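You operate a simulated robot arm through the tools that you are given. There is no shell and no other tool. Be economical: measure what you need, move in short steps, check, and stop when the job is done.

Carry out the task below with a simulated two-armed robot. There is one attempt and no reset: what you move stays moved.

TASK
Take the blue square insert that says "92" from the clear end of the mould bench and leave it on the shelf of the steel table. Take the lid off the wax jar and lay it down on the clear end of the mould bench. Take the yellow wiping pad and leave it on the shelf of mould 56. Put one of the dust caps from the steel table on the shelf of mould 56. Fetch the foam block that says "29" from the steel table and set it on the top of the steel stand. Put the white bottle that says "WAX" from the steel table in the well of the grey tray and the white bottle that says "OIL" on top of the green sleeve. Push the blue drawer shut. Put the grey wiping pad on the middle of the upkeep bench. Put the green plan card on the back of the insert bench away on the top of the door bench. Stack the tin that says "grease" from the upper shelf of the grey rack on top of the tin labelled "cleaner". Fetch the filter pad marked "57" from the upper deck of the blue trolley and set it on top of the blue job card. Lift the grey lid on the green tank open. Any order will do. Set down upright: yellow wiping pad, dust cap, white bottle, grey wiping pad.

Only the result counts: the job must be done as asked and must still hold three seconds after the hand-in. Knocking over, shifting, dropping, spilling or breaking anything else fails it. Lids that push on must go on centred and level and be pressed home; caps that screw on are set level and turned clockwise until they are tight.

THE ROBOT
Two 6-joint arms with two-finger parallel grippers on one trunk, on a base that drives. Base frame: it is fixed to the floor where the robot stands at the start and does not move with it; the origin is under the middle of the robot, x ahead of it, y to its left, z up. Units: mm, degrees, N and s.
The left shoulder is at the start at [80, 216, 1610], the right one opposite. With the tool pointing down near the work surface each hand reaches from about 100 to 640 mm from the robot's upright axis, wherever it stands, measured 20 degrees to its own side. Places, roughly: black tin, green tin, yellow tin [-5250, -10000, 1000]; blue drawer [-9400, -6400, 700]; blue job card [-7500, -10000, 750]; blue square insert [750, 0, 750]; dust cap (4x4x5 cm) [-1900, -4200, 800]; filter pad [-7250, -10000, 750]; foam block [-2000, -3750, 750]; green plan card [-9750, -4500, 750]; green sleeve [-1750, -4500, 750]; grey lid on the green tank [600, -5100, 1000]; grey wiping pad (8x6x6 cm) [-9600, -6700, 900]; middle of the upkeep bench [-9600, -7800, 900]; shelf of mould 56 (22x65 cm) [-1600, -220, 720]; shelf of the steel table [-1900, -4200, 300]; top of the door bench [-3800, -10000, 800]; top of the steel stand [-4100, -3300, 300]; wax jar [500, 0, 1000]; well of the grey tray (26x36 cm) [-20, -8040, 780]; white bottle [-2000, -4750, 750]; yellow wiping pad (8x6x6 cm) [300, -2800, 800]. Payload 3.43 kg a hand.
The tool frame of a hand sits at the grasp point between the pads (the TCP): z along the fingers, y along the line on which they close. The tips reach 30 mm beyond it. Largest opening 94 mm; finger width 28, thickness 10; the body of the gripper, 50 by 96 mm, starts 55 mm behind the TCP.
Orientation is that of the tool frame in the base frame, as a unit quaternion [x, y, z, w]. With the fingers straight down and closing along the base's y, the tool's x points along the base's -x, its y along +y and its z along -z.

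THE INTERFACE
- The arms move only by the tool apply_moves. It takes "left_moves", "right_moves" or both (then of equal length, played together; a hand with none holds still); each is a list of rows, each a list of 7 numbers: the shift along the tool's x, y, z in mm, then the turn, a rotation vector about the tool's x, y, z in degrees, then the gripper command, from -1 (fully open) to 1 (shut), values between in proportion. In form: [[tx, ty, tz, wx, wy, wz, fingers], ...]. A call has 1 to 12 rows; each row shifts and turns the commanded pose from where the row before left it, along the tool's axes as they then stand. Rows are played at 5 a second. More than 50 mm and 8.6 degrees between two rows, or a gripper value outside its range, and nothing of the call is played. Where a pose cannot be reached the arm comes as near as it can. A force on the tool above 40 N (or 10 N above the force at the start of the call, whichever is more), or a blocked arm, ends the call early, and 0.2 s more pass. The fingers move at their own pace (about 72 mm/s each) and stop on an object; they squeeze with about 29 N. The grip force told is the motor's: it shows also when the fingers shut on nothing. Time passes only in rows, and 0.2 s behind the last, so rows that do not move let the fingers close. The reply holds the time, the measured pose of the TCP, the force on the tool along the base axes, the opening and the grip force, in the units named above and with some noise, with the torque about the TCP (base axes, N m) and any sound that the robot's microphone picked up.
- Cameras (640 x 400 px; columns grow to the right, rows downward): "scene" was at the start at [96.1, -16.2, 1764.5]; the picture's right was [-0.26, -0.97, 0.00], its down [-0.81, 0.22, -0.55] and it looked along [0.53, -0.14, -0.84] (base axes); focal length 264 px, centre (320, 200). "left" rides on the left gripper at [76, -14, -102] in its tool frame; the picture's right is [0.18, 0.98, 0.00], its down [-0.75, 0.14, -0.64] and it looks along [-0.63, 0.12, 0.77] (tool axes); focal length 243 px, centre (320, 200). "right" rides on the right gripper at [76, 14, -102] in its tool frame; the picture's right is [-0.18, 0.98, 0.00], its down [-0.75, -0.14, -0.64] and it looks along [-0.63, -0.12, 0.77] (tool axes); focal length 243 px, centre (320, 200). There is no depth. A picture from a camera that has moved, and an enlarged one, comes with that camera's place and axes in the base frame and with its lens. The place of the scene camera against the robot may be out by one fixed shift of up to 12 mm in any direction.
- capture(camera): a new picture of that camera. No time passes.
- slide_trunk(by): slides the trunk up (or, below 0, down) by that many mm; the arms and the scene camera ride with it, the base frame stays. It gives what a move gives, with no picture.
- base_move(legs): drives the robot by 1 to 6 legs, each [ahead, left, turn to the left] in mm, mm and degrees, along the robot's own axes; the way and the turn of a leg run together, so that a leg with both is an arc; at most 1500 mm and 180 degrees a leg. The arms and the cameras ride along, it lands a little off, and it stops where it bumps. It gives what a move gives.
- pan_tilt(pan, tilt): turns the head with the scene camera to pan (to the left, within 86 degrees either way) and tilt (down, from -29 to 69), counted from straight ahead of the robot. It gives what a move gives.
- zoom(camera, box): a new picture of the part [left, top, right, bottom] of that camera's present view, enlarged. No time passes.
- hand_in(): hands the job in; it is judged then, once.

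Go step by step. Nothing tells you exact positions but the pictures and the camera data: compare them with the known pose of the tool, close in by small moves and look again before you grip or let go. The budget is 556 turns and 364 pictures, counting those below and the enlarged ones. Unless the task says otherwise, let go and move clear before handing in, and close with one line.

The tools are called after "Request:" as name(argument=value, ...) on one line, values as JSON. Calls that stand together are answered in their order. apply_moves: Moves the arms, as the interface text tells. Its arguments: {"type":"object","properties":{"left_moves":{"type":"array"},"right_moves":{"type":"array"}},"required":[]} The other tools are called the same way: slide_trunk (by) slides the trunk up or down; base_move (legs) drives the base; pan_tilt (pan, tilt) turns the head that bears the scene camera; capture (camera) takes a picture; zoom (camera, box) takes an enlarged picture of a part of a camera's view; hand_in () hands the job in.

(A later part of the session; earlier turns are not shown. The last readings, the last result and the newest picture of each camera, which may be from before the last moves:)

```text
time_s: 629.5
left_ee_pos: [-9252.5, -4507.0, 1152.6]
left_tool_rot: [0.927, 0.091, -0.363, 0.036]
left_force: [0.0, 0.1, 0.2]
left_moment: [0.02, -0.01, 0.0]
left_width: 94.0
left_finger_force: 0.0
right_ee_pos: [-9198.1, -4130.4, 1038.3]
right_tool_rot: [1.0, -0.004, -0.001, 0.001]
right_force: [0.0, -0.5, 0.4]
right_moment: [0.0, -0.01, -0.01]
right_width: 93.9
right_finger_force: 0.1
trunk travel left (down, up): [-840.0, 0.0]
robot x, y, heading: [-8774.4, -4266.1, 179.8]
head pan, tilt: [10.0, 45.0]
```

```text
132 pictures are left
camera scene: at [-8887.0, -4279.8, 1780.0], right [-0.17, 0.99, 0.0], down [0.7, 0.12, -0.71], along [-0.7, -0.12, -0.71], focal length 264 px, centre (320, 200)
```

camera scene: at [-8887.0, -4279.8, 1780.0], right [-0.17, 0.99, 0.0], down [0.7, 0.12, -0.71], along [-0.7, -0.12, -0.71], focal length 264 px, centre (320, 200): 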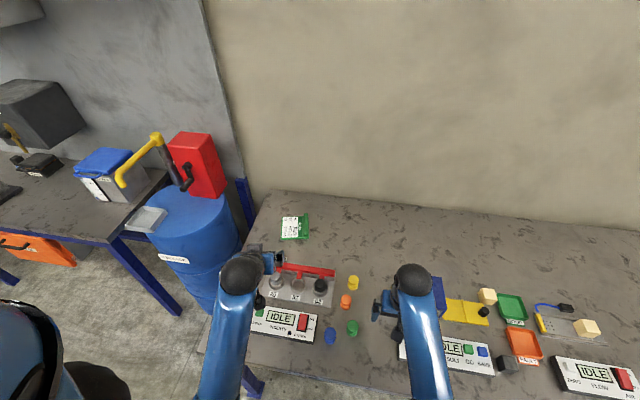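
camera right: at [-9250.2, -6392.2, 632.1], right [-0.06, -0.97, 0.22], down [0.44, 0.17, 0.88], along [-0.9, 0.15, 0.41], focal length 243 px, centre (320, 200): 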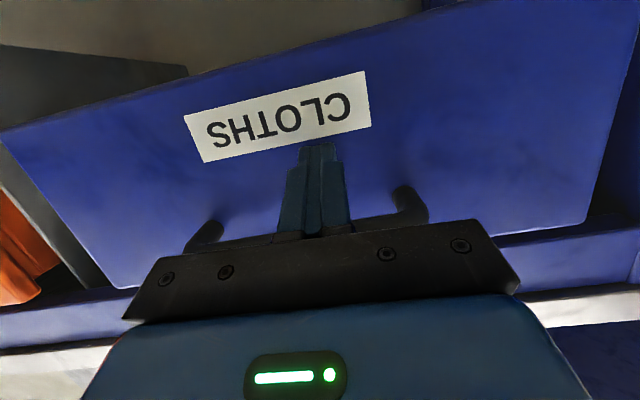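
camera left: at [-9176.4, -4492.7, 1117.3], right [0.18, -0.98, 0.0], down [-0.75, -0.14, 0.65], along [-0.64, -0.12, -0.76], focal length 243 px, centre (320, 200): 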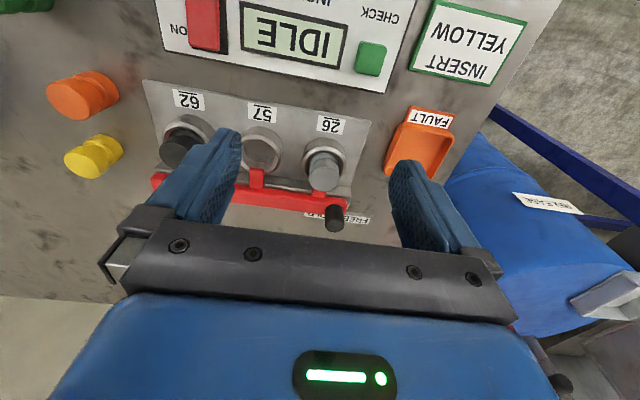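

Request:
base_move(legs=[[50, 0, 0]])

Request:
slide_trunk(by=-150)

Request:
apply_moves(left_moves=[[-23, -20, 36, 0, 0, 0, -1], [-23, -20, 36, 0, 0, 0, -1], [-23, -20, 36, 0, 0, 0, -1], [-23, -20, 36, 0, 0, 0, -1], [-18, -16, 28, 0, 0, 0, -1], [0, 0, 0, 0, 0, 0, -1]])

Request:
capture(camera="left")

Request:
capture(camera="scene")

```text
time_s: 630.5
left_ee_pos: [-9290.6, -4506.6, 1156.3]
left_tool_rot: [0.925, 0.092, -0.367, 0.037]
left_force: [1.7, -0.1, 0.6]
left_moment: [-0.01, 0.05, -0.02]
left_width: 94.1
left_finger_force: 0.1
right_ee_pos: [-9236.0, -4129.9, 1041.0]
right_tool_rot: [1.0, -0.005, -0.005, 0.001]
right_force: [1.7, 0.6, -0.2]
right_moment: [-0.03, 0.05, -0.02]
right_width: 93.9
right_finger_force: 0.1
trunk travel left (down, up): [-840.0, 0.0]
robot x, y, heading: [-8824.7, -4270.0, 179.8]
head pan, tilt: [10.0, 45.0]
```

```text
time_s: 632.2
left_ee_pos: [-9302.2, -4505.9, 1001.9]
left_tool_rot: [0.927, 0.091, -0.363, 0.036]
left_force: [0.8, 0.1, 0.3]
left_moment: [-0.02, -0.01, -0.02]
left_width: 94.1
left_finger_force: 0.0
right_ee_pos: [-9245.7, -4128.5, 887.3]
right_tool_rot: [1.0, -0.005, 0.0, 0.001]
right_force: [-0.1, -0.2, -0.8]
right_moment: [0.0, 0.05, 0.02]
right_width: 94.0
right_finger_force: 0.1
trunk travel left (down, up): [-690.0, 150.0]
robot x, y, heading: [-8820.2, -4269.6, 179.5]
head pan, tilt: [10.0, 45.0]
```

```text
time_s: 633.6
left_ee_pos: [-9513.3, -4448.3, 948.9]
left_tool_rot: [0.926, 0.091, -0.364, 0.036]
left_force: [0.2, 0.1, -0.1]
left_moment: [0.01, -0.02, -0.06]
left_width: 93.7
left_finger_force: 0.0
right_ee_pos: [-9245.3, -4127.6, 887.5]
right_tool_rot: [1.0, -0.004, -0.001, -0.001]
right_force: [-0.3, -0.2, 0.6]
right_moment: [-0.01, 0.0, 0.01]
right_width: 94.2
right_finger_force: 0.0
trunk travel left (down, up): [-690.0, 150.0]
robot x, y, heading: [-8823.7, -4267.1, 179.7]
head pan, tilt: [10.0, 45.0]
```

```text
131 pictures are left
camera left: at [-9392.5, -4410.1, 970.4], right [0.32, -0.94, -0.12], down [-0.09, -0.16, 0.98], along [-0.94, -0.31, -0.13], focal length 243 px, centre (320, 200)
```

left: 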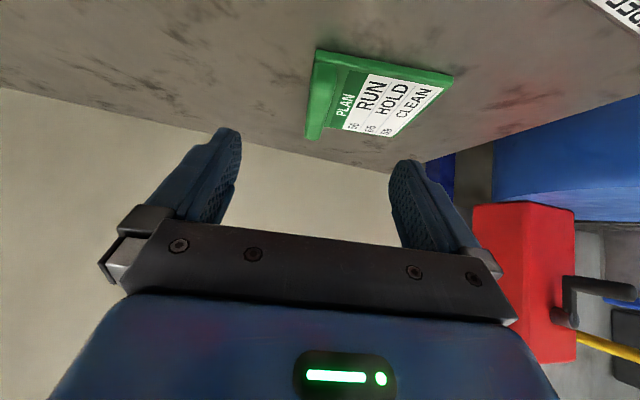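

```text
130 pictures are left
camera scene: at [-8934.4, -4279.7, 1630.1], right [-0.17, 0.99, 0.0], down [0.7, 0.12, -0.71], along [-0.7, -0.12, -0.71], focal length 264 px, centre (320, 200)
```

scene: 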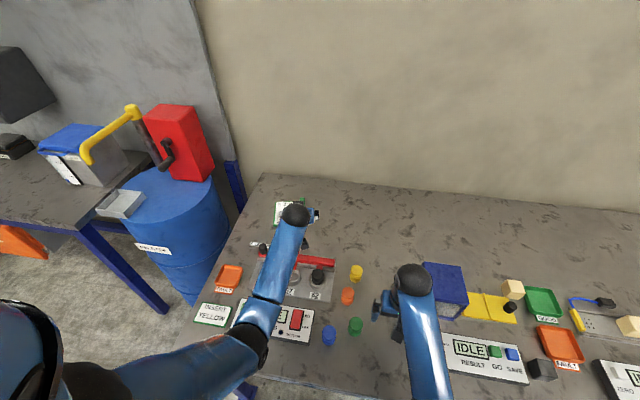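

The ridge is lined up between the fingers. Advancing along the tool axis.

Request:
apply_moves(left_moves=[[-1, -1, 30, 0, 0, 0, -0.4], [-1, 0, 30, 0, 0, 0, -0.4], [0, 0, 0, 0, 0, 0, -0.4]])

Request:
capture(camera="left")

```text
time_s: 634.4
left_ee_pos: [-9554.6, -4456.7, 908.2]
left_tool_rot: [0.926, 0.091, -0.363, 0.037]
left_force: [0.0, -0.1, -0.1]
left_moment: [-0.01, -0.01, 0.03]
left_width: 65.7
left_finger_force: 0.0
right_ee_pos: [-9244.8, -4129.5, 886.6]
right_tool_rot: [1.0, -0.006, -0.001, 0.001]
right_force: [0.3, -0.1, 0.7]
right_moment: [0.01, 0.01, 0.01]
right_width: 93.8
right_finger_force: 0.0
trunk travel left (down, up): [-690.0, 150.0]
robot x, y, heading: [-8821.3, -4269.7, 179.6]
head pan, tilt: [10.0, 45.0]
```

```text
129 pictures are left
camera left: at [-9433.7, -4418.0, 929.0], right [0.32, -0.94, -0.12], down [-0.09, -0.16, 0.98], along [-0.94, -0.31, -0.13], focal length 243 px, centre (320, 200)
```

left: 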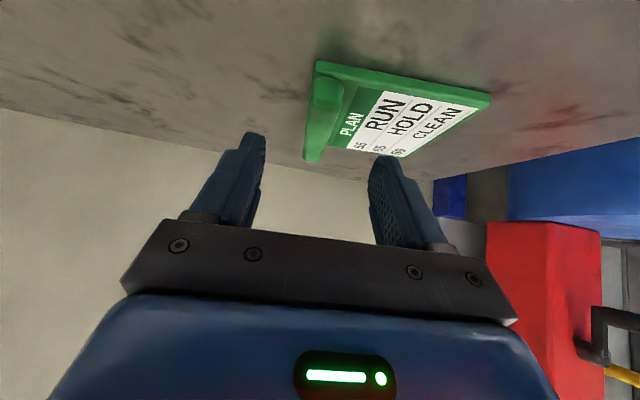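

Request:
apply_moves(left_moves=[[0, 0, 12, 0, 0, 0, -0.4], [0, 0, 8, 0, 0, 0, -0.4], [0, 0, 4, 0, 0, 0, -0.4], [0, 0, 0, 0, 0, 0, -0.4]])

Request:
capture(camera="left")

```text
time_s: 635.4
left_ee_pos: [-9570.9, -4460.8, 889.9]
left_tool_rot: [0.927, 0.092, -0.363, 0.036]
left_force: [-0.4, -0.4, 0.1]
left_moment: [0.0, 0.0, 0.02]
left_width: 65.7
left_finger_force: 0.0
right_ee_pos: [-9246.0, -4129.6, 886.4]
right_tool_rot: [1.0, -0.006, 0.0, 0.001]
right_force: [-0.7, 0.1, -0.3]
right_moment: [-0.02, 0.01, 0.0]
right_width: 93.9
right_finger_force: 0.0
trunk travel left (down, up): [-690.0, 150.0]
robot x, y, heading: [-8820.1, -4270.8, 179.6]
head pan, tilt: [10.0, 45.0]
```

```text
128 pictures are left
camera left: at [-9450.1, -4422.6, 911.5], right [0.32, -0.94, -0.12], down [-0.09, -0.16, 0.98], along [-0.94, -0.31, -0.13], focal length 243 px, centre (320, 200)
```

left: 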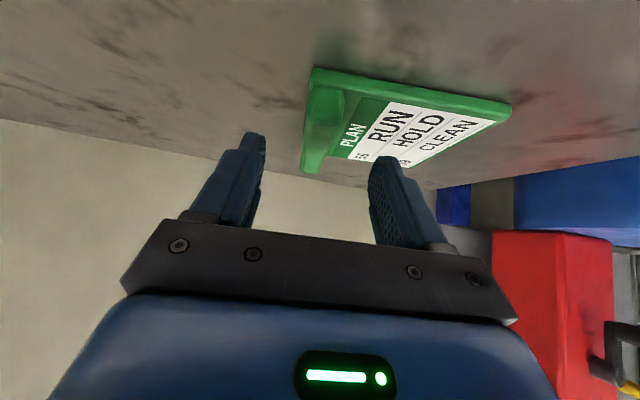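

Request:
apply_moves(left_moves=[[3.4, 0, 3.7, 0, 0, 0, -0.4], [2, 0, 2.2, 0, 0, 0, -0.4], [2, 0, 2.2, 0, 0, 0, -0.4], [2, 0, 2.2, 0, 0, 0, -0.4], [1.4, 0, 1.5, 0, 0, 0, -0.4], [1.4, 0, 1.5, 0, 0, 0, -0.4]])

Request:
capture(camera="left")

```text
time_s: 636.8
left_ee_pos: [-9571.3, -4461.0, 871.0]
left_tool_rot: [0.927, 0.091, -0.363, 0.036]
left_force: [0.8, 0.1, -0.8]
left_moment: [0.0, -0.03, -0.02]
left_width: 65.5
left_finger_force: 0.1
right_ee_pos: [-9244.6, -4129.0, 887.5]
right_tool_rot: [1.0, -0.005, -0.001, 0.001]
right_force: [0.6, -0.5, 0.1]
right_moment: [-0.01, 0.02, 0.0]
right_width: 94.0
right_finger_force: 0.0
trunk travel left (down, up): [-690.0, 150.0]
robot x, y, heading: [-8820.8, -4265.9, 179.3]
head pan, tilt: [10.0, 45.0]
```

```text
127 pictures are left
camera left: at [-9450.2, -4422.4, 893.0], right [0.32, -0.94, -0.12], down [-0.09, -0.16, 0.98], along [-0.94, -0.31, -0.13], focal length 243 px, centre (320, 200)
```

left: 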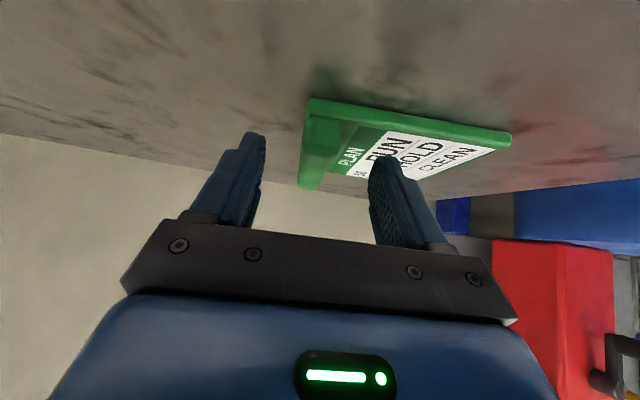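

The card sits lower than reckoned. Continuing straight down in small steps until contact or overlap.

Request:
apply_moves(left_moves=[[2, 0, 2.2, 0, 0, 0, -0.4], [2, 0, 2.2, 0, 0, 0, -0.4], [2, 0, 2.2, 0, 0, 0, -0.4], [2, 0, 2.2, 0, 0, 0, -0.4], [2, 0, 2.2, 0, 0, 0, -0.4]])

Request:
capture(camera="left")

```text
time_s: 638.0
left_ee_pos: [-9572.0, -4461.4, 861.3]
left_tool_rot: [0.925, 0.091, -0.366, 0.037]
left_force: [-0.8, -1.4, 11.3]
left_moment: [-0.47, 0.07, 0.01]
left_width: 66.5
left_finger_force: 1.3
right_ee_pos: [-9243.6, -4129.0, 889.0]
right_tool_rot: [1.0, -0.006, -0.001, 0.001]
right_force: [-0.4, -0.1, 0.0]
right_moment: [-0.03, 0.0, 0.02]
right_width: 93.9
right_finger_force: 0.0
trunk travel left (down, up): [-690.0, 150.0]
robot x, y, heading: [-8820.4, -4269.5, 179.7]
head pan, tilt: [10.0, 45.0]
```

```text
126 pictures are left
camera left: at [-9451.0, -4423.0, 881.5], right [0.32, -0.94, -0.12], down [-0.08, -0.16, 0.98], along [-0.94, -0.31, -0.13], focal length 243 px, centre (320, 200)
```

left: 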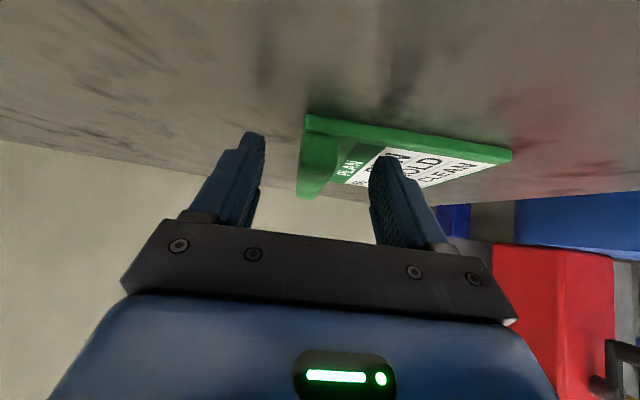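

Fingertip touches the card plate (z≈830). Raising 2 mm and closing on the ridge.

Request:
apply_moves(left_moves=[[-1.6, 0, -1.8, 0, 0, 0, -0.2], [0, 0, 0, 0, 0, 0, 0.4], [0, 0, 0, 0, 0, 0, 1], [0, 0, 0, 0, 0, 0, 1], [0, 0, 0, 0, 0, 0, 1]])

Request:
capture(camera="left")

```text
time_s: 639.2
left_ee_pos: [-9570.9, -4460.3, 861.8]
left_tool_rot: [0.926, 0.092, -0.363, 0.037]
left_force: [0.8, 4.5, 10.0]
left_moment: [0.08, 0.23, -0.13]
left_width: 21.2
left_finger_force: 29.5
right_ee_pos: [-9244.3, -4128.3, 887.5]
right_tool_rot: [1.0, -0.004, 0.0, 0.0]
right_force: [0.1, 0.3, 0.0]
right_moment: [0.0, -0.04, -0.01]
right_width: 94.4
right_finger_force: 0.1
trunk travel left (down, up): [-690.0, 150.0]
robot x, y, heading: [-8822.3, -4268.9, 179.4]
head pan, tilt: [10.0, 45.0]
```

```text
125 pictures are left
camera left: at [-9449.9, -4421.6, 882.4], right [0.32, -0.94, -0.12], down [-0.08, -0.16, 0.98], along [-0.94, -0.31, -0.13], focal length 243 px, centre (320, 200)
```

left: 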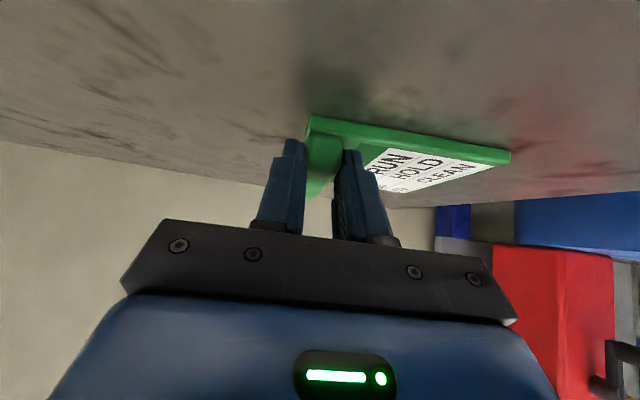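

Gripped the ridge (21 mm). Lifting gently.

Request:
apply_moves(left_moves=[[-3.4, 0, -3.7, 0, 0, 0, 1], [-6.8, 0, -7.4, 0, 0, 0, 1], [-20, 0, -22, 0, 0, 0, 1], [-20, 0, -22, 0, 0, 0, 1], [-20, 0, -22, 0, 0, 0, 1], [0, 0, 0, 0, 0, 0, 1]])

Request:
capture(camera="left")

```text
time_s: 640.6
left_ee_pos: [-9570.5, -4461.7, 963.7]
left_tool_rot: [0.927, 0.09, -0.363, 0.036]
left_force: [0.0, -0.2, -1.1]
left_moment: [0.06, 0.01, 0.02]
left_width: 21.2
left_finger_force: 29.2
right_ee_pos: [-9246.1, -4129.4, 888.0]
right_tool_rot: [1.0, -0.005, 0.0, 0.001]
right_force: [0.6, 0.9, -0.5]
right_moment: [0.0, 0.04, -0.01]
right_width: 93.8
right_finger_force: 0.1
trunk travel left (down, up): [-690.0, 150.0]
robot x, y, heading: [-8822.7, -4268.3, 179.6]
head pan, tilt: [10.0, 45.0]
```

```text
124 pictures are left
camera left: at [-9450.4, -4422.4, 985.3], right [0.32, -0.94, -0.12], down [-0.09, -0.16, 0.98], along [-0.94, -0.31, -0.13], focal length 243 px, centre (320, 200)
```

left: 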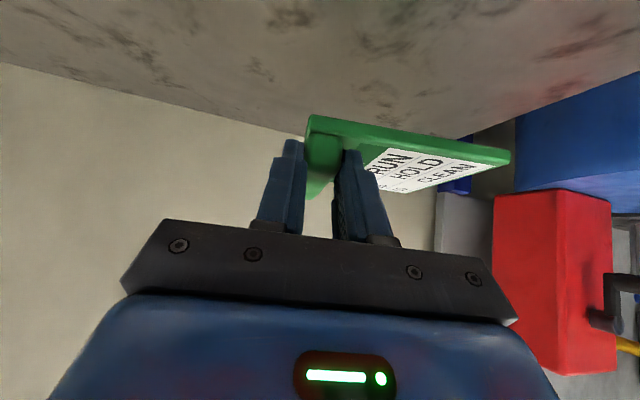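

Card held level. Raising the trunk and backing out.

Request:
slide_trunk(by=150)

Request:
base_move(legs=[[-600, 0, 0]])

Request:
apply_moves(left_moves=[[30, 0, -30, 0, 0, 0, 1], [30, 0, -30, 0, 0, 0, 1], [30, 0, -30, 0, 0, 0, 1], [30, 0, -25, 0, 0, 0, 1]])

Request:
capture(camera="scene")

```text
time_s: 642.4
left_ee_pos: [-9570.0, -4461.9, 1111.6]
left_tool_rot: [0.926, 0.091, -0.363, 0.037]
left_force: [0.6, -0.5, -1.2]
left_moment: [0.02, -0.06, 0.0]
left_width: 21.4
left_finger_force: 28.8
right_ee_pos: [-9244.7, -4128.9, 1036.6]
right_tool_rot: [1.0, -0.005, 0.0, 0.0]
right_force: [0.6, 0.5, -0.2]
right_moment: [0.02, 0.0, -0.01]
right_width: 94.1
right_finger_force: 0.1
trunk travel left (down, up): [-840.0, 0.0]
robot x, y, heading: [-8822.8, -4268.6, 179.5]
head pan, tilt: [10.0, 45.0]
```

```text
time_s: 645.7
left_ee_pos: [-8977.8, -4467.5, 1113.1]
left_tool_rot: [0.926, 0.094, -0.363, 0.039]
left_force: [-0.4, 0.2, -1.3]
left_moment: [-0.01, -0.05, -0.02]
left_width: 21.2
left_finger_force: 29.0
right_ee_pos: [-8655.1, -4134.9, 1036.6]
right_tool_rot: [1.0, -0.001, 0.001, 0.0]
right_force: [0.2, 0.2, 0.4]
right_moment: [-0.04, -0.02, 0.0]
right_width: 93.9
right_finger_force: 0.0
trunk travel left (down, up): [-840.0, 0.0]
robot x, y, heading: [-8229.7, -4271.8, -179.9]
head pan, tilt: [10.0, 45.0]
```

```text
time_s: 646.7
left_ee_pos: [-8812.6, -4435.6, 1117.5]
left_tool_rot: [0.926, 0.094, -0.364, 0.038]
left_force: [-0.4, -0.2, -0.8]
left_moment: [0.06, -0.02, -0.01]
left_width: 21.1
left_finger_force: 29.3
right_ee_pos: [-8652.3, -4134.2, 1039.5]
right_tool_rot: [1.0, -0.001, 0.0, 0.0]
right_force: [-0.7, 0.0, 0.1]
right_moment: [0.02, 0.04, 0.01]
right_width: 94.0
right_finger_force: 0.1
trunk travel left (down, up): [-840.0, 0.0]
robot x, y, heading: [-8228.4, -4269.7, -180.1]
head pan, tilt: [10.0, 45.0]
```

```text
123 pictures are left
camera scene: at [-8339.4, -4282.0, 1780.2], right [-0.17, 0.98, 0.0], down [0.7, 0.12, -0.71], along [-0.7, -0.12, -0.71], focal length 264 px, centre (320, 200)
```

scene: 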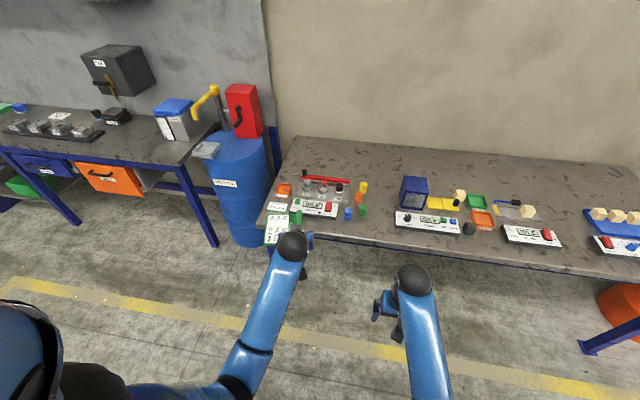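

Card in hand. Driving toward the blue trolley by the far wall.

Request:
base_move(legs=[[0, 0, 90], [1450, 0, 0], [1450, 0, 0], [1300, 0, 0]])

Request:
pan_tilt(pan=20, tilt=25)

Request:
capture(camera="scene")

```text
time_s: 670.6
left_ee_pos: [-8147.3, -9051.2, 1114.9]
left_tool_rot: [0.598, 0.714, -0.233, 0.28]
left_force: [-1.1, 0.4, -1.6]
left_moment: [0.03, 0.05, 0.01]
left_width: 21.2
left_finger_force: 29.1
right_ee_pos: [-8445.1, -8881.7, 1038.3]
right_tool_rot: [0.718, 0.696, -0.001, 0.001]
right_force: [0.2, 0.5, -0.1]
right_moment: [0.0, -0.02, 0.02]
right_width: 94.1
right_finger_force: 0.1
trunk travel left (down, up): [-840.0, 0.0]
robot x, y, heading: [-8301.7, -8460.1, -91.4]
head pan, tilt: [10.0, 45.0]
```

```text
time_s: 671.5
left_ee_pos: [-8147.6, -9052.5, 1115.4]
left_tool_rot: [0.598, 0.714, -0.234, 0.28]
left_force: [0.6, -0.5, -1.2]
left_moment: [0.06, 0.04, -0.01]
left_width: 21.2
left_finger_force: 28.9
right_ee_pos: [-8445.1, -8883.1, 1037.3]
right_tool_rot: [0.718, 0.696, 0.0, 0.001]
right_force: [0.3, -1.1, 0.1]
right_moment: [-0.01, -0.01, 0.01]
right_width: 94.1
right_finger_force: 0.0
trunk travel left (down, up): [-840.0, 0.0]
robot x, y, heading: [-8299.5, -8462.3, -91.4]
head pan, tilt: [20.0, 25.0]
```

```text
122 pictures are left
camera scene: at [-8271.5, -8578.3, 1810.4], right [-0.95, -0.32, 0.0], down [-0.13, 0.4, -0.91], along [0.29, -0.86, -0.42], focal length 264 px, centre (320, 200)
```

scene: 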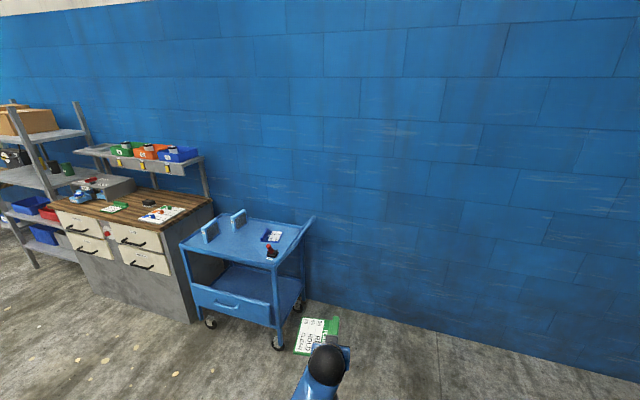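

Moving the card hand closer to the body, then approaching the trolley.

Request:
apply_moves(left_moves=[[32, 0, -30, 0, 0, 0, 1], [32, 0, -30, 0, 0, 0, 1], [32, 0, -30, 0, 0, 0, 1], [32, 0, -30, 0, 0, 0, 1]])

Request:
base_move(legs=[[0, 0, 1.4], [0, 1000, 0], [450, 0, 0]])

Request:
pan_tilt(pan=0, tilt=40)

Request:
capture(camera="scene")

```text
time_s: 672.5
left_ee_pos: [-8179.7, -8876.8, 1116.7]
left_tool_rot: [0.598, 0.713, -0.235, 0.28]
left_force: [-0.7, 0.1, -1.6]
left_moment: [0.07, 0.05, -0.01]
left_width: 21.2
left_finger_force: 29.1
right_ee_pos: [-8444.6, -8880.8, 1037.6]
right_tool_rot: [0.718, 0.696, -0.001, 0.001]
right_force: [-0.7, 0.5, 0.3]
right_moment: [-0.01, 0.0, -0.03]
right_width: 94.1
right_finger_force: 0.1
trunk travel left (down, up): [-840.0, 0.0]
robot x, y, heading: [-8295.8, -8457.9, -91.4]
head pan, tilt: [20.0, 25.0]
```

```text
time_s: 680.5
left_ee_pos: [-7155.1, -9337.3, 1118.4]
left_tool_rot: [0.598, 0.713, -0.235, 0.281]
left_force: [-0.1, 0.1, -0.4]
left_moment: [0.07, 0.03, 0.05]
left_width: 21.2
left_finger_force: 28.7
right_ee_pos: [-7420.8, -9340.9, 1038.0]
right_tool_rot: [0.717, 0.697, -0.001, 0.0]
right_force: [0.8, 1.0, 1.0]
right_moment: [0.04, 0.0, -0.03]
right_width: 94.2
right_finger_force: 0.1
trunk travel left (down, up): [-840.0, 0.0]
robot x, y, heading: [-7275.3, -8925.4, -91.3]
head pan, tilt: [20.0, 25.0]
```

```text
time_s: 681.3
left_ee_pos: [-7155.0, -9339.7, 1116.0]
left_tool_rot: [0.597, 0.714, -0.234, 0.28]
left_force: [0.2, 0.2, -0.7]
left_moment: [0.09, 0.03, -0.04]
left_width: 21.4
left_finger_force: 28.8
right_ee_pos: [-7421.8, -9342.3, 1036.6]
right_tool_rot: [0.717, 0.697, 0.0, 0.0]
right_force: [-0.1, -0.3, 0.5]
right_moment: [0.0, 0.03, 0.01]
right_width: 94.1
right_finger_force: 0.0
trunk travel left (down, up): [-840.0, 0.0]
robot x, y, heading: [-7277.3, -8919.1, -91.1]
head pan, tilt: [0.0, 40.0]
```

```text
121 pictures are left
camera scene: at [-7279.8, -9036.9, 1787.2], right [-1.0, 0.02, 0.0], down [0.02, 0.64, -0.77], along [-0.02, -0.77, -0.64], focal length 264 px, centre (320, 200)
```

scene: 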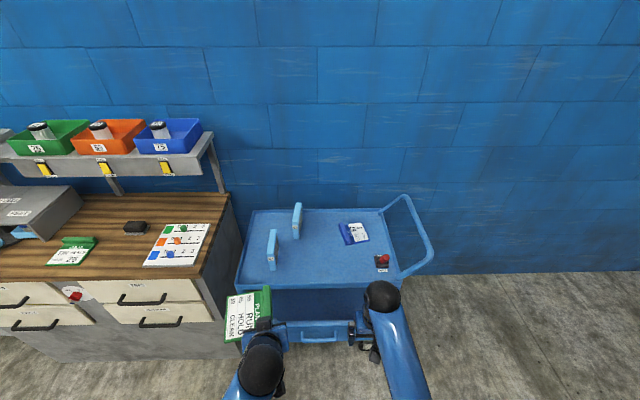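

Request:
zoom(camera="scene", box=[230, 190, 450, 300])

Request:
capture(camera="right")

```text
2.91 times, centred on (340, 245) of scene
camera zoom: at [-7279.8, -9036.9, 1787.2], right [-1.0, 0.02, 0.0], down [0.02, 0.64, -0.77], along [-0.02, -0.77, -0.64], focal length 768 px, centre (262, 69)
```

zoom: 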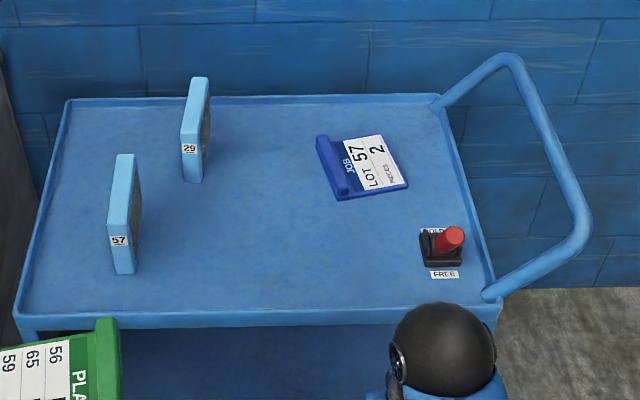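

```text
119 pictures are left
camera right: at [-7406.4, -9267.0, 1139.7], right [0.98, -0.21, 0.0], down [-0.16, -0.75, 0.64], along [-0.14, -0.63, -0.77], focal length 243 px, centre (320, 200)
```

right: 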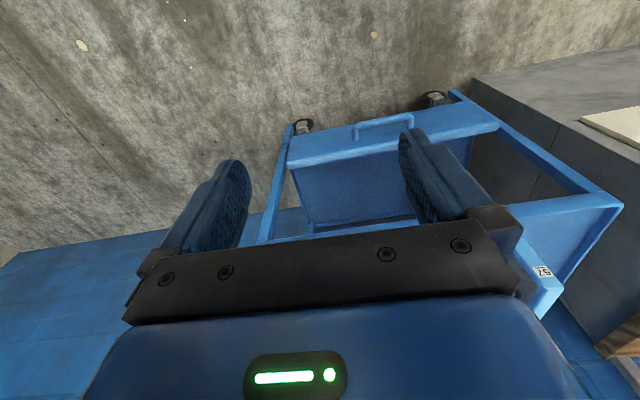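

Request:
zoom(camera="scene", box=[245, 195, 325, 285])

```text
4.44 times, centred on (285, 240) of scene
camera zoom: at [-7279.8, -9036.9, 1787.2], right [-1.0, 0.02, 0.0], down [0.02, 0.64, -0.77], along [-0.02, -0.77, -0.64], focal length 1174 px, centre (476, 22)
```

zoom: 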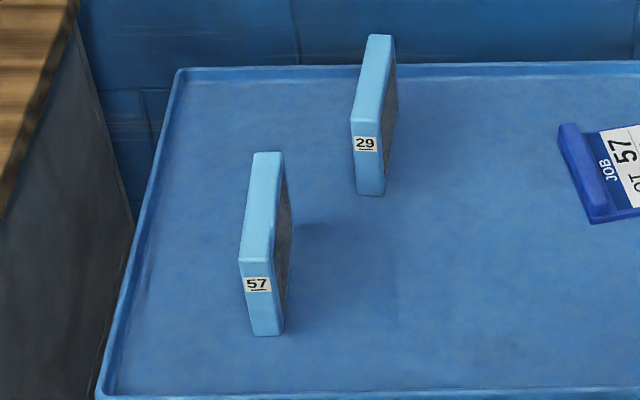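

Pad 57 is a slab ~29×154×91 mm at (-7085,-9818), top z≈891; the job card's plate centre is ~(-7488,-9963). Driving so the right hand can reach the pad.

Request:
base_move(legs=[[0, 0, 1.2], [0, 310, 0], [340, 0, 0]])

Request:
pan_tilt(pan=-10, tilt=50)

Request:
capture(camera="scene")

Request:
capture(camera="right")

```text
time_s: 685.5
left_ee_pos: [-6837.3, -9669.4, 1116.0]
left_tool_rot: [0.589, 0.721, -0.231, 0.283]
left_force: [0.1, -0.2, -1.2]
left_moment: [0.01, 0.0, 0.01]
left_width: 21.2
left_finger_force: 28.6
right_ee_pos: [-7102.6, -9678.6, 1037.8]
right_tool_rot: [0.71, 0.704, -0.002, 0.001]
right_force: [0.7, 0.3, -0.3]
right_moment: [0.0, -0.01, 0.01]
right_width: 94.2
right_finger_force: 0.1
trunk travel left (down, up): [-840.0, 0.0]
robot x, y, heading: [-6963.6, -9253.5, -90.4]
head pan, tilt: [0.0, 40.0]
```

```text
time_s: 686.2
left_ee_pos: [-6837.6, -9671.1, 1117.2]
left_tool_rot: [0.59, 0.72, -0.231, 0.283]
left_force: [-0.8, -0.2, -1.3]
left_moment: [0.05, 0.04, 0.02]
left_width: 21.4
left_finger_force: 28.6
right_ee_pos: [-7102.5, -9680.5, 1038.0]
right_tool_rot: [0.709, 0.705, -0.001, 0.002]
right_force: [-0.2, 0.0, 0.1]
right_moment: [0.01, 0.03, 0.02]
right_width: 94.0
right_finger_force: 0.1
trunk travel left (down, up): [-840.0, 0.0]
robot x, y, heading: [-6961.2, -9260.6, -90.2]
head pan, tilt: [-10.0, 50.0]
```

```text
117 pictures are left
camera scene: at [-6980.9, -9361.2, 1773.2], right [-0.98, 0.18, 0.0], down [0.14, 0.75, -0.64], along [-0.11, -0.63, -0.77], focal length 264 px, centre (320, 200)
```

scene: 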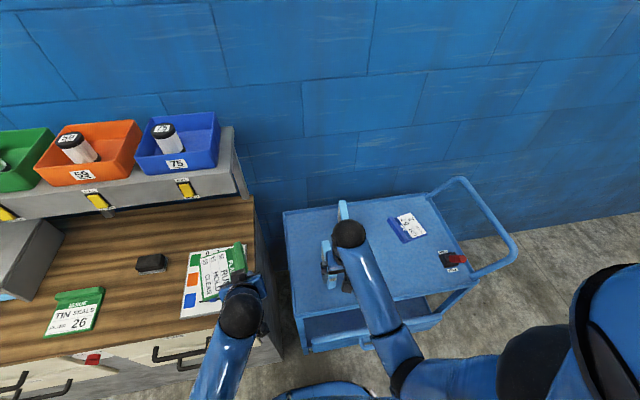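

```text
116 pictures are left
camera right: at [-7089.3, -9603.8, 1140.0], right [0.98, -0.19, 0.0], down [-0.15, -0.75, 0.64], along [-0.12, -0.63, -0.77], focal length 243 px, centre (320, 200)
```

right: 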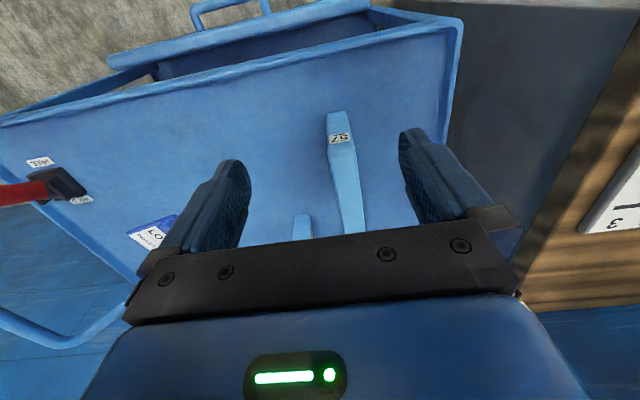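

Request:
apply_moves(right_moves=[[-45, 5, 0, 0, 0, 0, -0.3], [-45, 6, 0, 0, 0, 0, -0.3], [-36, 5, 0, 0, 0, 0, -0.3], [0, 0, 40, 0, 0, 0, -0.3], [0, 0, 40, 0, 0, 0, -0.3], [0, 0, 0, 0, 0, 0, -0.3]])

Request:
capture(camera="right")

```text
time_s: 687.6
left_ee_pos: [-6837.9, -9672.7, 1115.6]
left_tool_rot: [0.59, 0.72, -0.23, 0.283]
left_force: [0.5, 0.2, -0.8]
left_moment: [0.02, 0.04, -0.02]
left_width: 21.3
left_finger_force: 28.6
right_ee_pos: [-7086.4, -9807.0, 954.6]
right_tool_rot: [0.71, 0.704, 0.0, -0.001]
right_force: [-0.3, 0.2, 0.4]
right_moment: [0.01, -0.03, 0.02]
right_width: 61.1
right_finger_force: 0.0
trunk travel left (down, up): [-840.0, 0.0]
robot x, y, heading: [-6963.2, -9261.2, -90.2]
head pan, tilt: [-10.0, 50.0]
```

```text
115 pictures are left
camera right: at [-7073.3, -9731.3, 1057.7], right [0.98, -0.19, 0.0], down [-0.15, -0.75, 0.64], along [-0.12, -0.63, -0.77], focal length 243 px, centre (320, 200)
```

right: 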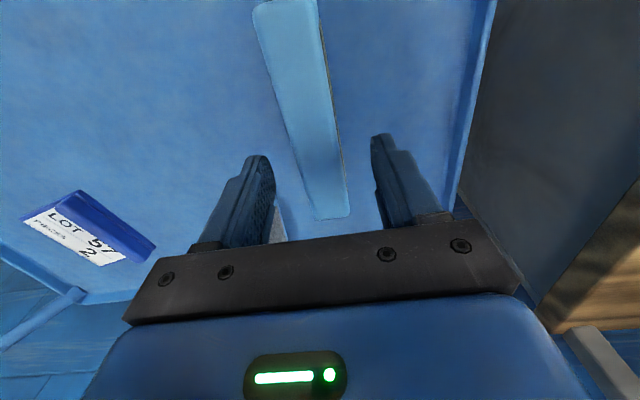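

Request:
apply_moves(right_moves=[[0, -2, 45, 0, 0, 0, -0.3], [0, 0, 40, 0, 0, 0, -0.3], [0, 0, 0, 0, 0, 0, 0.3], [0, 0, 0, 0, 0, 0, 1], [0, 0, 0, 0, 0, 0, 1], [0, 0, 0, 0, 0, 0, 1]])

Request:
apply_moves(right_moves=[[0, 0, -20, 0, 0, 0, 1], [0, 0, -45, 0, 0, 0, 1], [0, 0, -45, 0, 0, 0, 1], [0, 0, -45, 0, 0, 0, 1], [0, 0, 0, 0, 0, 0, 1]])

Request:
capture(camera="right")

```text
time_s: 689.0
left_ee_pos: [-6837.6, -9672.2, 1116.0]
left_tool_rot: [0.59, 0.72, -0.231, 0.283]
left_force: [0.1, -0.3, -1.0]
left_moment: [0.02, 0.06, -0.02]
left_width: 21.2
left_finger_force: 28.7
right_ee_pos: [-7086.5, -9806.8, 874.3]
right_tool_rot: [0.71, 0.705, 0.0, 0.0]
right_force: [-0.5, 0.0, -0.4]
right_moment: [0.0, -0.01, -0.03]
right_width: 33.8
right_finger_force: 28.7
trunk travel left (down, up): [-840.0, 0.0]
robot x, y, heading: [-6964.3, -9256.9, -90.3]
head pan, tilt: [-10.0, 50.0]
```

```text
time_s: 690.2
left_ee_pos: [-6836.9, -9672.4, 1116.6]
left_tool_rot: [0.59, 0.72, -0.23, 0.283]
left_force: [0.5, -0.3, -1.1]
left_moment: [0.1, 0.05, 0.0]
left_width: 21.4
left_finger_force: 28.7
right_ee_pos: [-7091.3, -9808.5, 1028.2]
right_tool_rot: [0.71, 0.705, 0.0, 0.0]
right_force: [0.9, 0.7, -0.8]
right_moment: [-0.03, 0.01, 0.02]
right_width: 33.8
right_finger_force: 29.3
trunk travel left (down, up): [-840.0, 0.0]
robot x, y, heading: [-6963.7, -9256.4, -90.1]
head pan, tilt: [-10.0, 50.0]
```

```text
114 pictures are left
camera right: at [-7077.2, -9731.5, 1131.2], right [0.98, -0.19, 0.0], down [-0.15, -0.75, 0.64], along [-0.12, -0.63, -0.77], focal length 243 px, centre (320, 200)
```

right: 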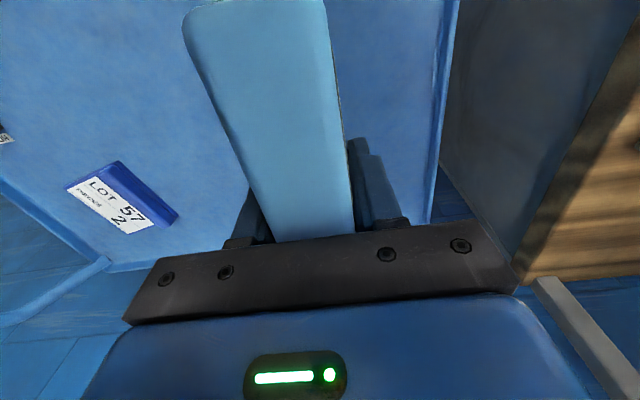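

Pad 57 held. Moving sideways so the right hand faces the job card.

Request:
base_move(legs=[[0, -360, 0], [48, 0, 0]])

Request:
apply_moves(right_moves=[[-40, 0, 0, 0, 0, -7, 1], [-35, 0, 0, 0, 0, -6, 1], [0, 0, 0, 0, 0, 0, 1]])

Request:
capture(camera="right")

Request:
capture(camera="scene")

```text
time_s: 693.1
left_ee_pos: [-7191.3, -9707.1, 1118.2]
left_tool_rot: [0.584, 0.723, -0.232, 0.287]
left_force: [0.0, 0.8, -0.4]
left_moment: [0.03, 0.04, 0.0]
left_width: 21.2
left_finger_force: 29.2
right_ee_pos: [-7442.6, -9847.4, 1034.3]
right_tool_rot: [0.705, 0.709, -0.002, 0.002]
right_force: [-0.1, 1.3, -1.3]
right_moment: [-0.03, 0.0, 0.0]
right_width: 33.9
right_finger_force: 28.9
trunk travel left (down, up): [-840.0, 0.0]
robot x, y, heading: [-7323.6, -9306.4, -89.5]
head pan, tilt: [-10.0, 50.0]
```

```text
time_s: 693.9
left_ee_pos: [-7192.9, -9713.4, 1116.5]
left_tool_rot: [0.585, 0.724, -0.229, 0.285]
left_force: [-0.2, -0.2, -0.4]
left_moment: [0.03, 0.06, 0.03]
left_width: 21.2
left_finger_force: 29.3
right_ee_pos: [-7440.8, -9928.2, 1030.7]
right_tool_rot: [0.62, 0.784, -0.002, 0.002]
right_force: [0.7, -0.2, -1.4]
right_moment: [-0.02, 0.0, 0.01]
right_width: 34.0
right_finger_force: 29.0
trunk travel left (down, up): [-840.0, 0.0]
robot x, y, heading: [-7324.7, -9299.5, -89.4]
head pan, tilt: [-10.0, 50.0]
```

```text
113 pictures are left
camera right: at [-7445.4, -9850.4, 1132.7], right [1.0, 0.05, 0.0], down [0.04, -0.76, 0.64], along [0.03, -0.64, -0.77], focal length 243 px, centre (320, 200)
```

right: 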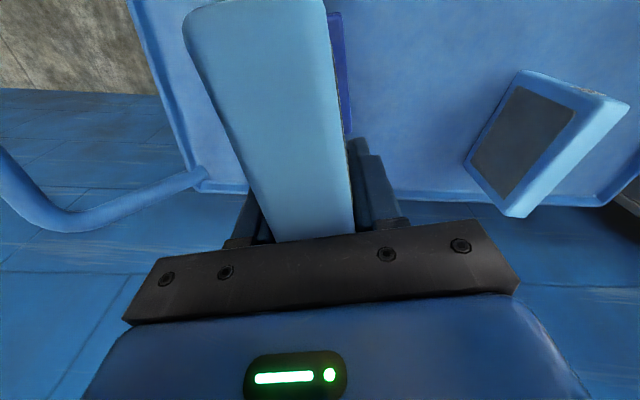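

```text
112 pictures are left
camera scene: at [-7338.5, -9404.0, 1773.5], right [-0.99, 0.17, 0.0], down [0.13, 0.75, -0.65], along [-0.11, -0.64, -0.76], focal length 264 px, centre (320, 200)
```

scene: 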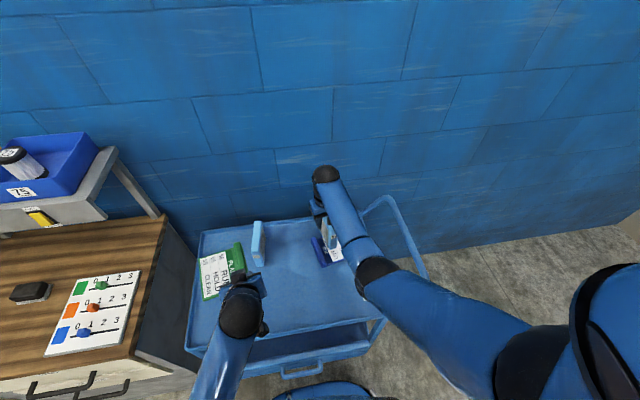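

Tool yaw matches the card's ridge (≈14°). Lowering trunk for reach and shifting onto the plate centre (-7470,-9941).

Request:
apply_moves(right_moves=[[-6, -31, 0, 0, 0, 0, 1], [0, 0, 0, 0, 0, -1, 1]])

Request:
slide_trunk(by=-120)

Request:
capture(camera="right")

Request:
zoom(camera="scene", box=[200, 160, 420, 300])

```text
time_s: 694.5
left_ee_pos: [-7193.0, -9717.4, 1116.3]
left_tool_rot: [0.585, 0.724, -0.229, 0.285]
left_force: [-1.6, 0.9, -1.2]
left_moment: [0.07, 0.01, -0.02]
left_width: 21.0
left_finger_force: 28.7
right_ee_pos: [-7470.6, -9944.9, 1028.4]
right_tool_rot: [0.614, 0.789, 0.0, 0.0]
right_force: [-0.2, 0.1, -0.5]
right_moment: [-0.03, -0.02, 0.02]
right_width: 33.8
right_finger_force: 29.2
trunk travel left (down, up): [-840.0, 0.0]
robot x, y, heading: [-7321.7, -9308.5, -89.6]
head pan, tilt: [-10.0, 50.0]
```

```text
time_s: 696.0
left_ee_pos: [-7191.6, -9717.0, 996.5]
left_tool_rot: [0.585, 0.724, -0.228, 0.285]
left_force: [-0.3, 0.3, -1.2]
left_moment: [0.06, 0.09, -0.04]
left_width: 21.3
left_finger_force: 28.7
right_ee_pos: [-7468.6, -9944.3, 908.7]
right_tool_rot: [0.614, 0.789, 0.0, 0.0]
right_force: [-0.1, -0.8, -1.0]
right_moment: [0.02, 0.0, -0.02]
right_width: 34.0
right_finger_force: 28.2
trunk travel left (down, up): [-720.0, 120.0]
robot x, y, heading: [-7322.6, -9305.7, -89.7]
head pan, tilt: [-10.0, 50.0]
```

```text
111 pictures are left
camera right: at [-7475.4, -9866.4, 1011.0], right [1.0, 0.06, 0.0], down [0.05, -0.77, 0.64], along [0.04, -0.64, -0.77], focal length 243 px, centre (320, 200)
```

right: 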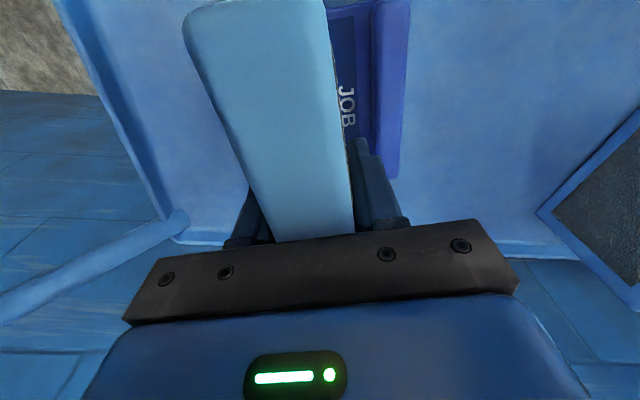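

```text
2.86 times, centred on (310, 230) of scene
camera zoom: at [-7339.1, -9409.7, 1653.1], right [-0.99, 0.17, 0.0], down [0.13, 0.76, -0.64], along [-0.11, -0.63, -0.77], focal length 755 px, centre (349, 114)
```

zoom: 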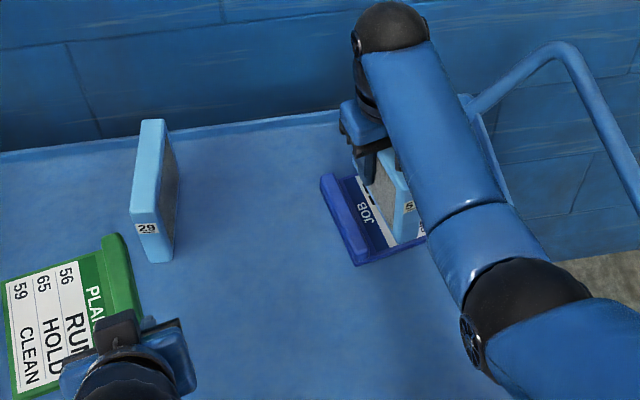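

Pad is parallel and over the plate; nudging 8 mm toward the ridge and lowering to contact.

Request:
apply_moves(right_moves=[[0, 8, 10, 0, 0, 0, 1], [0, 0, 8, 0, 0, 0, 1], [0, 0, 4, 0, 0, 0, 1], [0, 0, 3, 0, 0, 0, 1], [0, 0, 3, 0, 0, 0, 1], [0, 0, 3, 0, 0, 0, 1], [0, 0, 3, 0, 0, 0, 1], [0, 0, 3, 0, 0, 0, 1], [0, 0, 3, 0, 0, 0, 1]])

Request:
zoom(camera="scene", box=[290, 180, 370, 260])

```text
time_s: 698.0
left_ee_pos: [-7190.4, -9714.6, 997.8]
left_tool_rot: [0.586, 0.723, -0.231, 0.285]
left_force: [-0.7, -0.7, -1.8]
left_moment: [0.1, 0.04, -0.04]
left_width: 21.1
left_finger_force: 29.4
right_ee_pos: [-7460.9, -9941.2, 873.9]
right_tool_rot: [0.614, 0.789, -0.003, 0.002]
right_force: [0.6, -1.4, 37.2]
right_moment: [0.63, 0.14, 0.01]
right_width: 34.1
right_finger_force: 29.3
trunk travel left (down, up): [-720.0, 120.0]
robot x, y, heading: [-7328.7, -9307.3, -89.6]
head pan, tilt: [-10.0, 50.0]
```

```text
5.00 times, centred on (330, 220) of scene
camera zoom: at [-7337.8, -9404.1, 1653.7], right [-0.99, 0.17, 0.0], down [0.13, 0.75, -0.65], along [-0.11, -0.64, -0.76], focal length 1321 px, centre (270, 100)
```

zoom: 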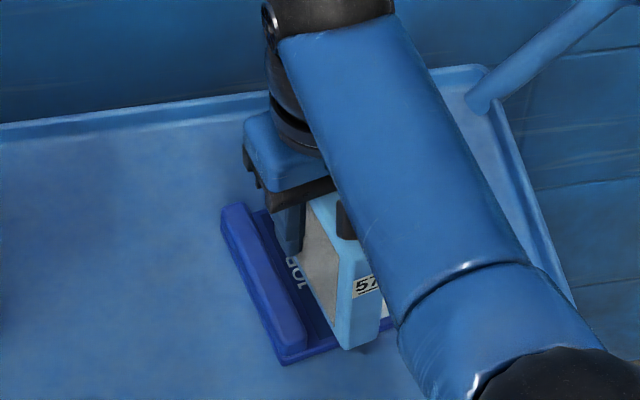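

Seated on the card. Relieving, opening partway and rising.

Request:
apply_moves(right_moves=[[0, 0, -3, 0, 0, 0, 1], [0, 0, 0, 0, 0, 0, 0], [0, 0, 0, 0, 0, 0, -0.15], [0, 0, -20, 0, 0, 0, -0.15], [0, 0, -45, 0, 0, 0, -0.15], [0, 0, -45, 0, 0, 0, -0.15], [0, 0, 0, 0, 0, 0, -0.15]])

Request:
capture(camera="right")

Request:
zoom(camera="scene", box=[200, 160, 420, 300])

```text
time_s: 699.6
left_ee_pos: [-7192.5, -9717.6, 994.9]
left_tool_rot: [0.586, 0.724, -0.228, 0.284]
left_force: [-0.3, -0.1, -1.0]
left_moment: [0.07, 0.09, -0.02]
left_width: 21.1
left_finger_force: 29.1
right_ee_pos: [-7460.0, -9944.2, 979.3]
right_tool_rot: [0.614, 0.789, 0.001, 0.0]
right_force: [1.3, -0.5, -0.6]
right_moment: [0.04, 0.02, -0.01]
right_width: 53.9
right_finger_force: 0.1
trunk travel left (down, up): [-720.0, 120.0]
robot x, y, heading: [-7326.4, -9302.8, -89.3]
head pan, tilt: [-10.0, 50.0]
```

```text
108 pictures are left
camera right: at [-7466.4, -9866.8, 1082.9], right [1.0, 0.06, 0.0], down [0.05, -0.77, 0.64], along [0.04, -0.64, -0.77], focal length 243 px, centre (320, 200)
```

right: 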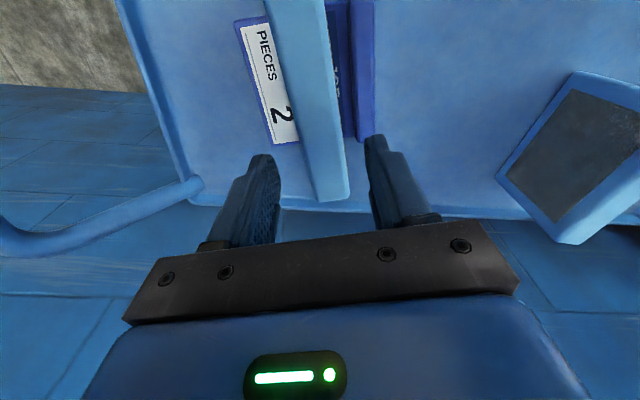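

```text
2.86 times, centred on (310, 230) of scene
camera zoom: at [-7339.7, -9410.7, 1652.9], right [-0.99, 0.17, 0.0], down [0.13, 0.76, -0.64], along [-0.11, -0.63, -0.77], focal length 755 px, centre (349, 114)
```

zoom: 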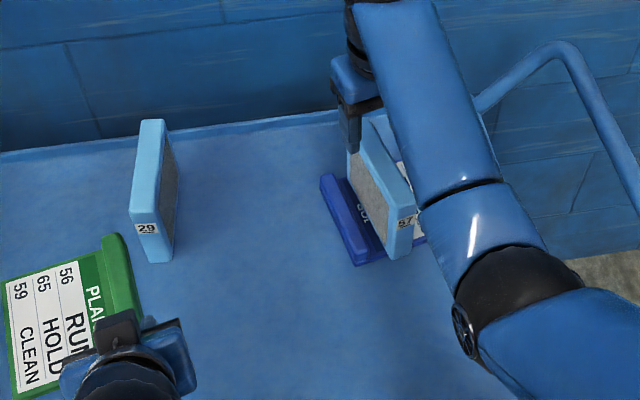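

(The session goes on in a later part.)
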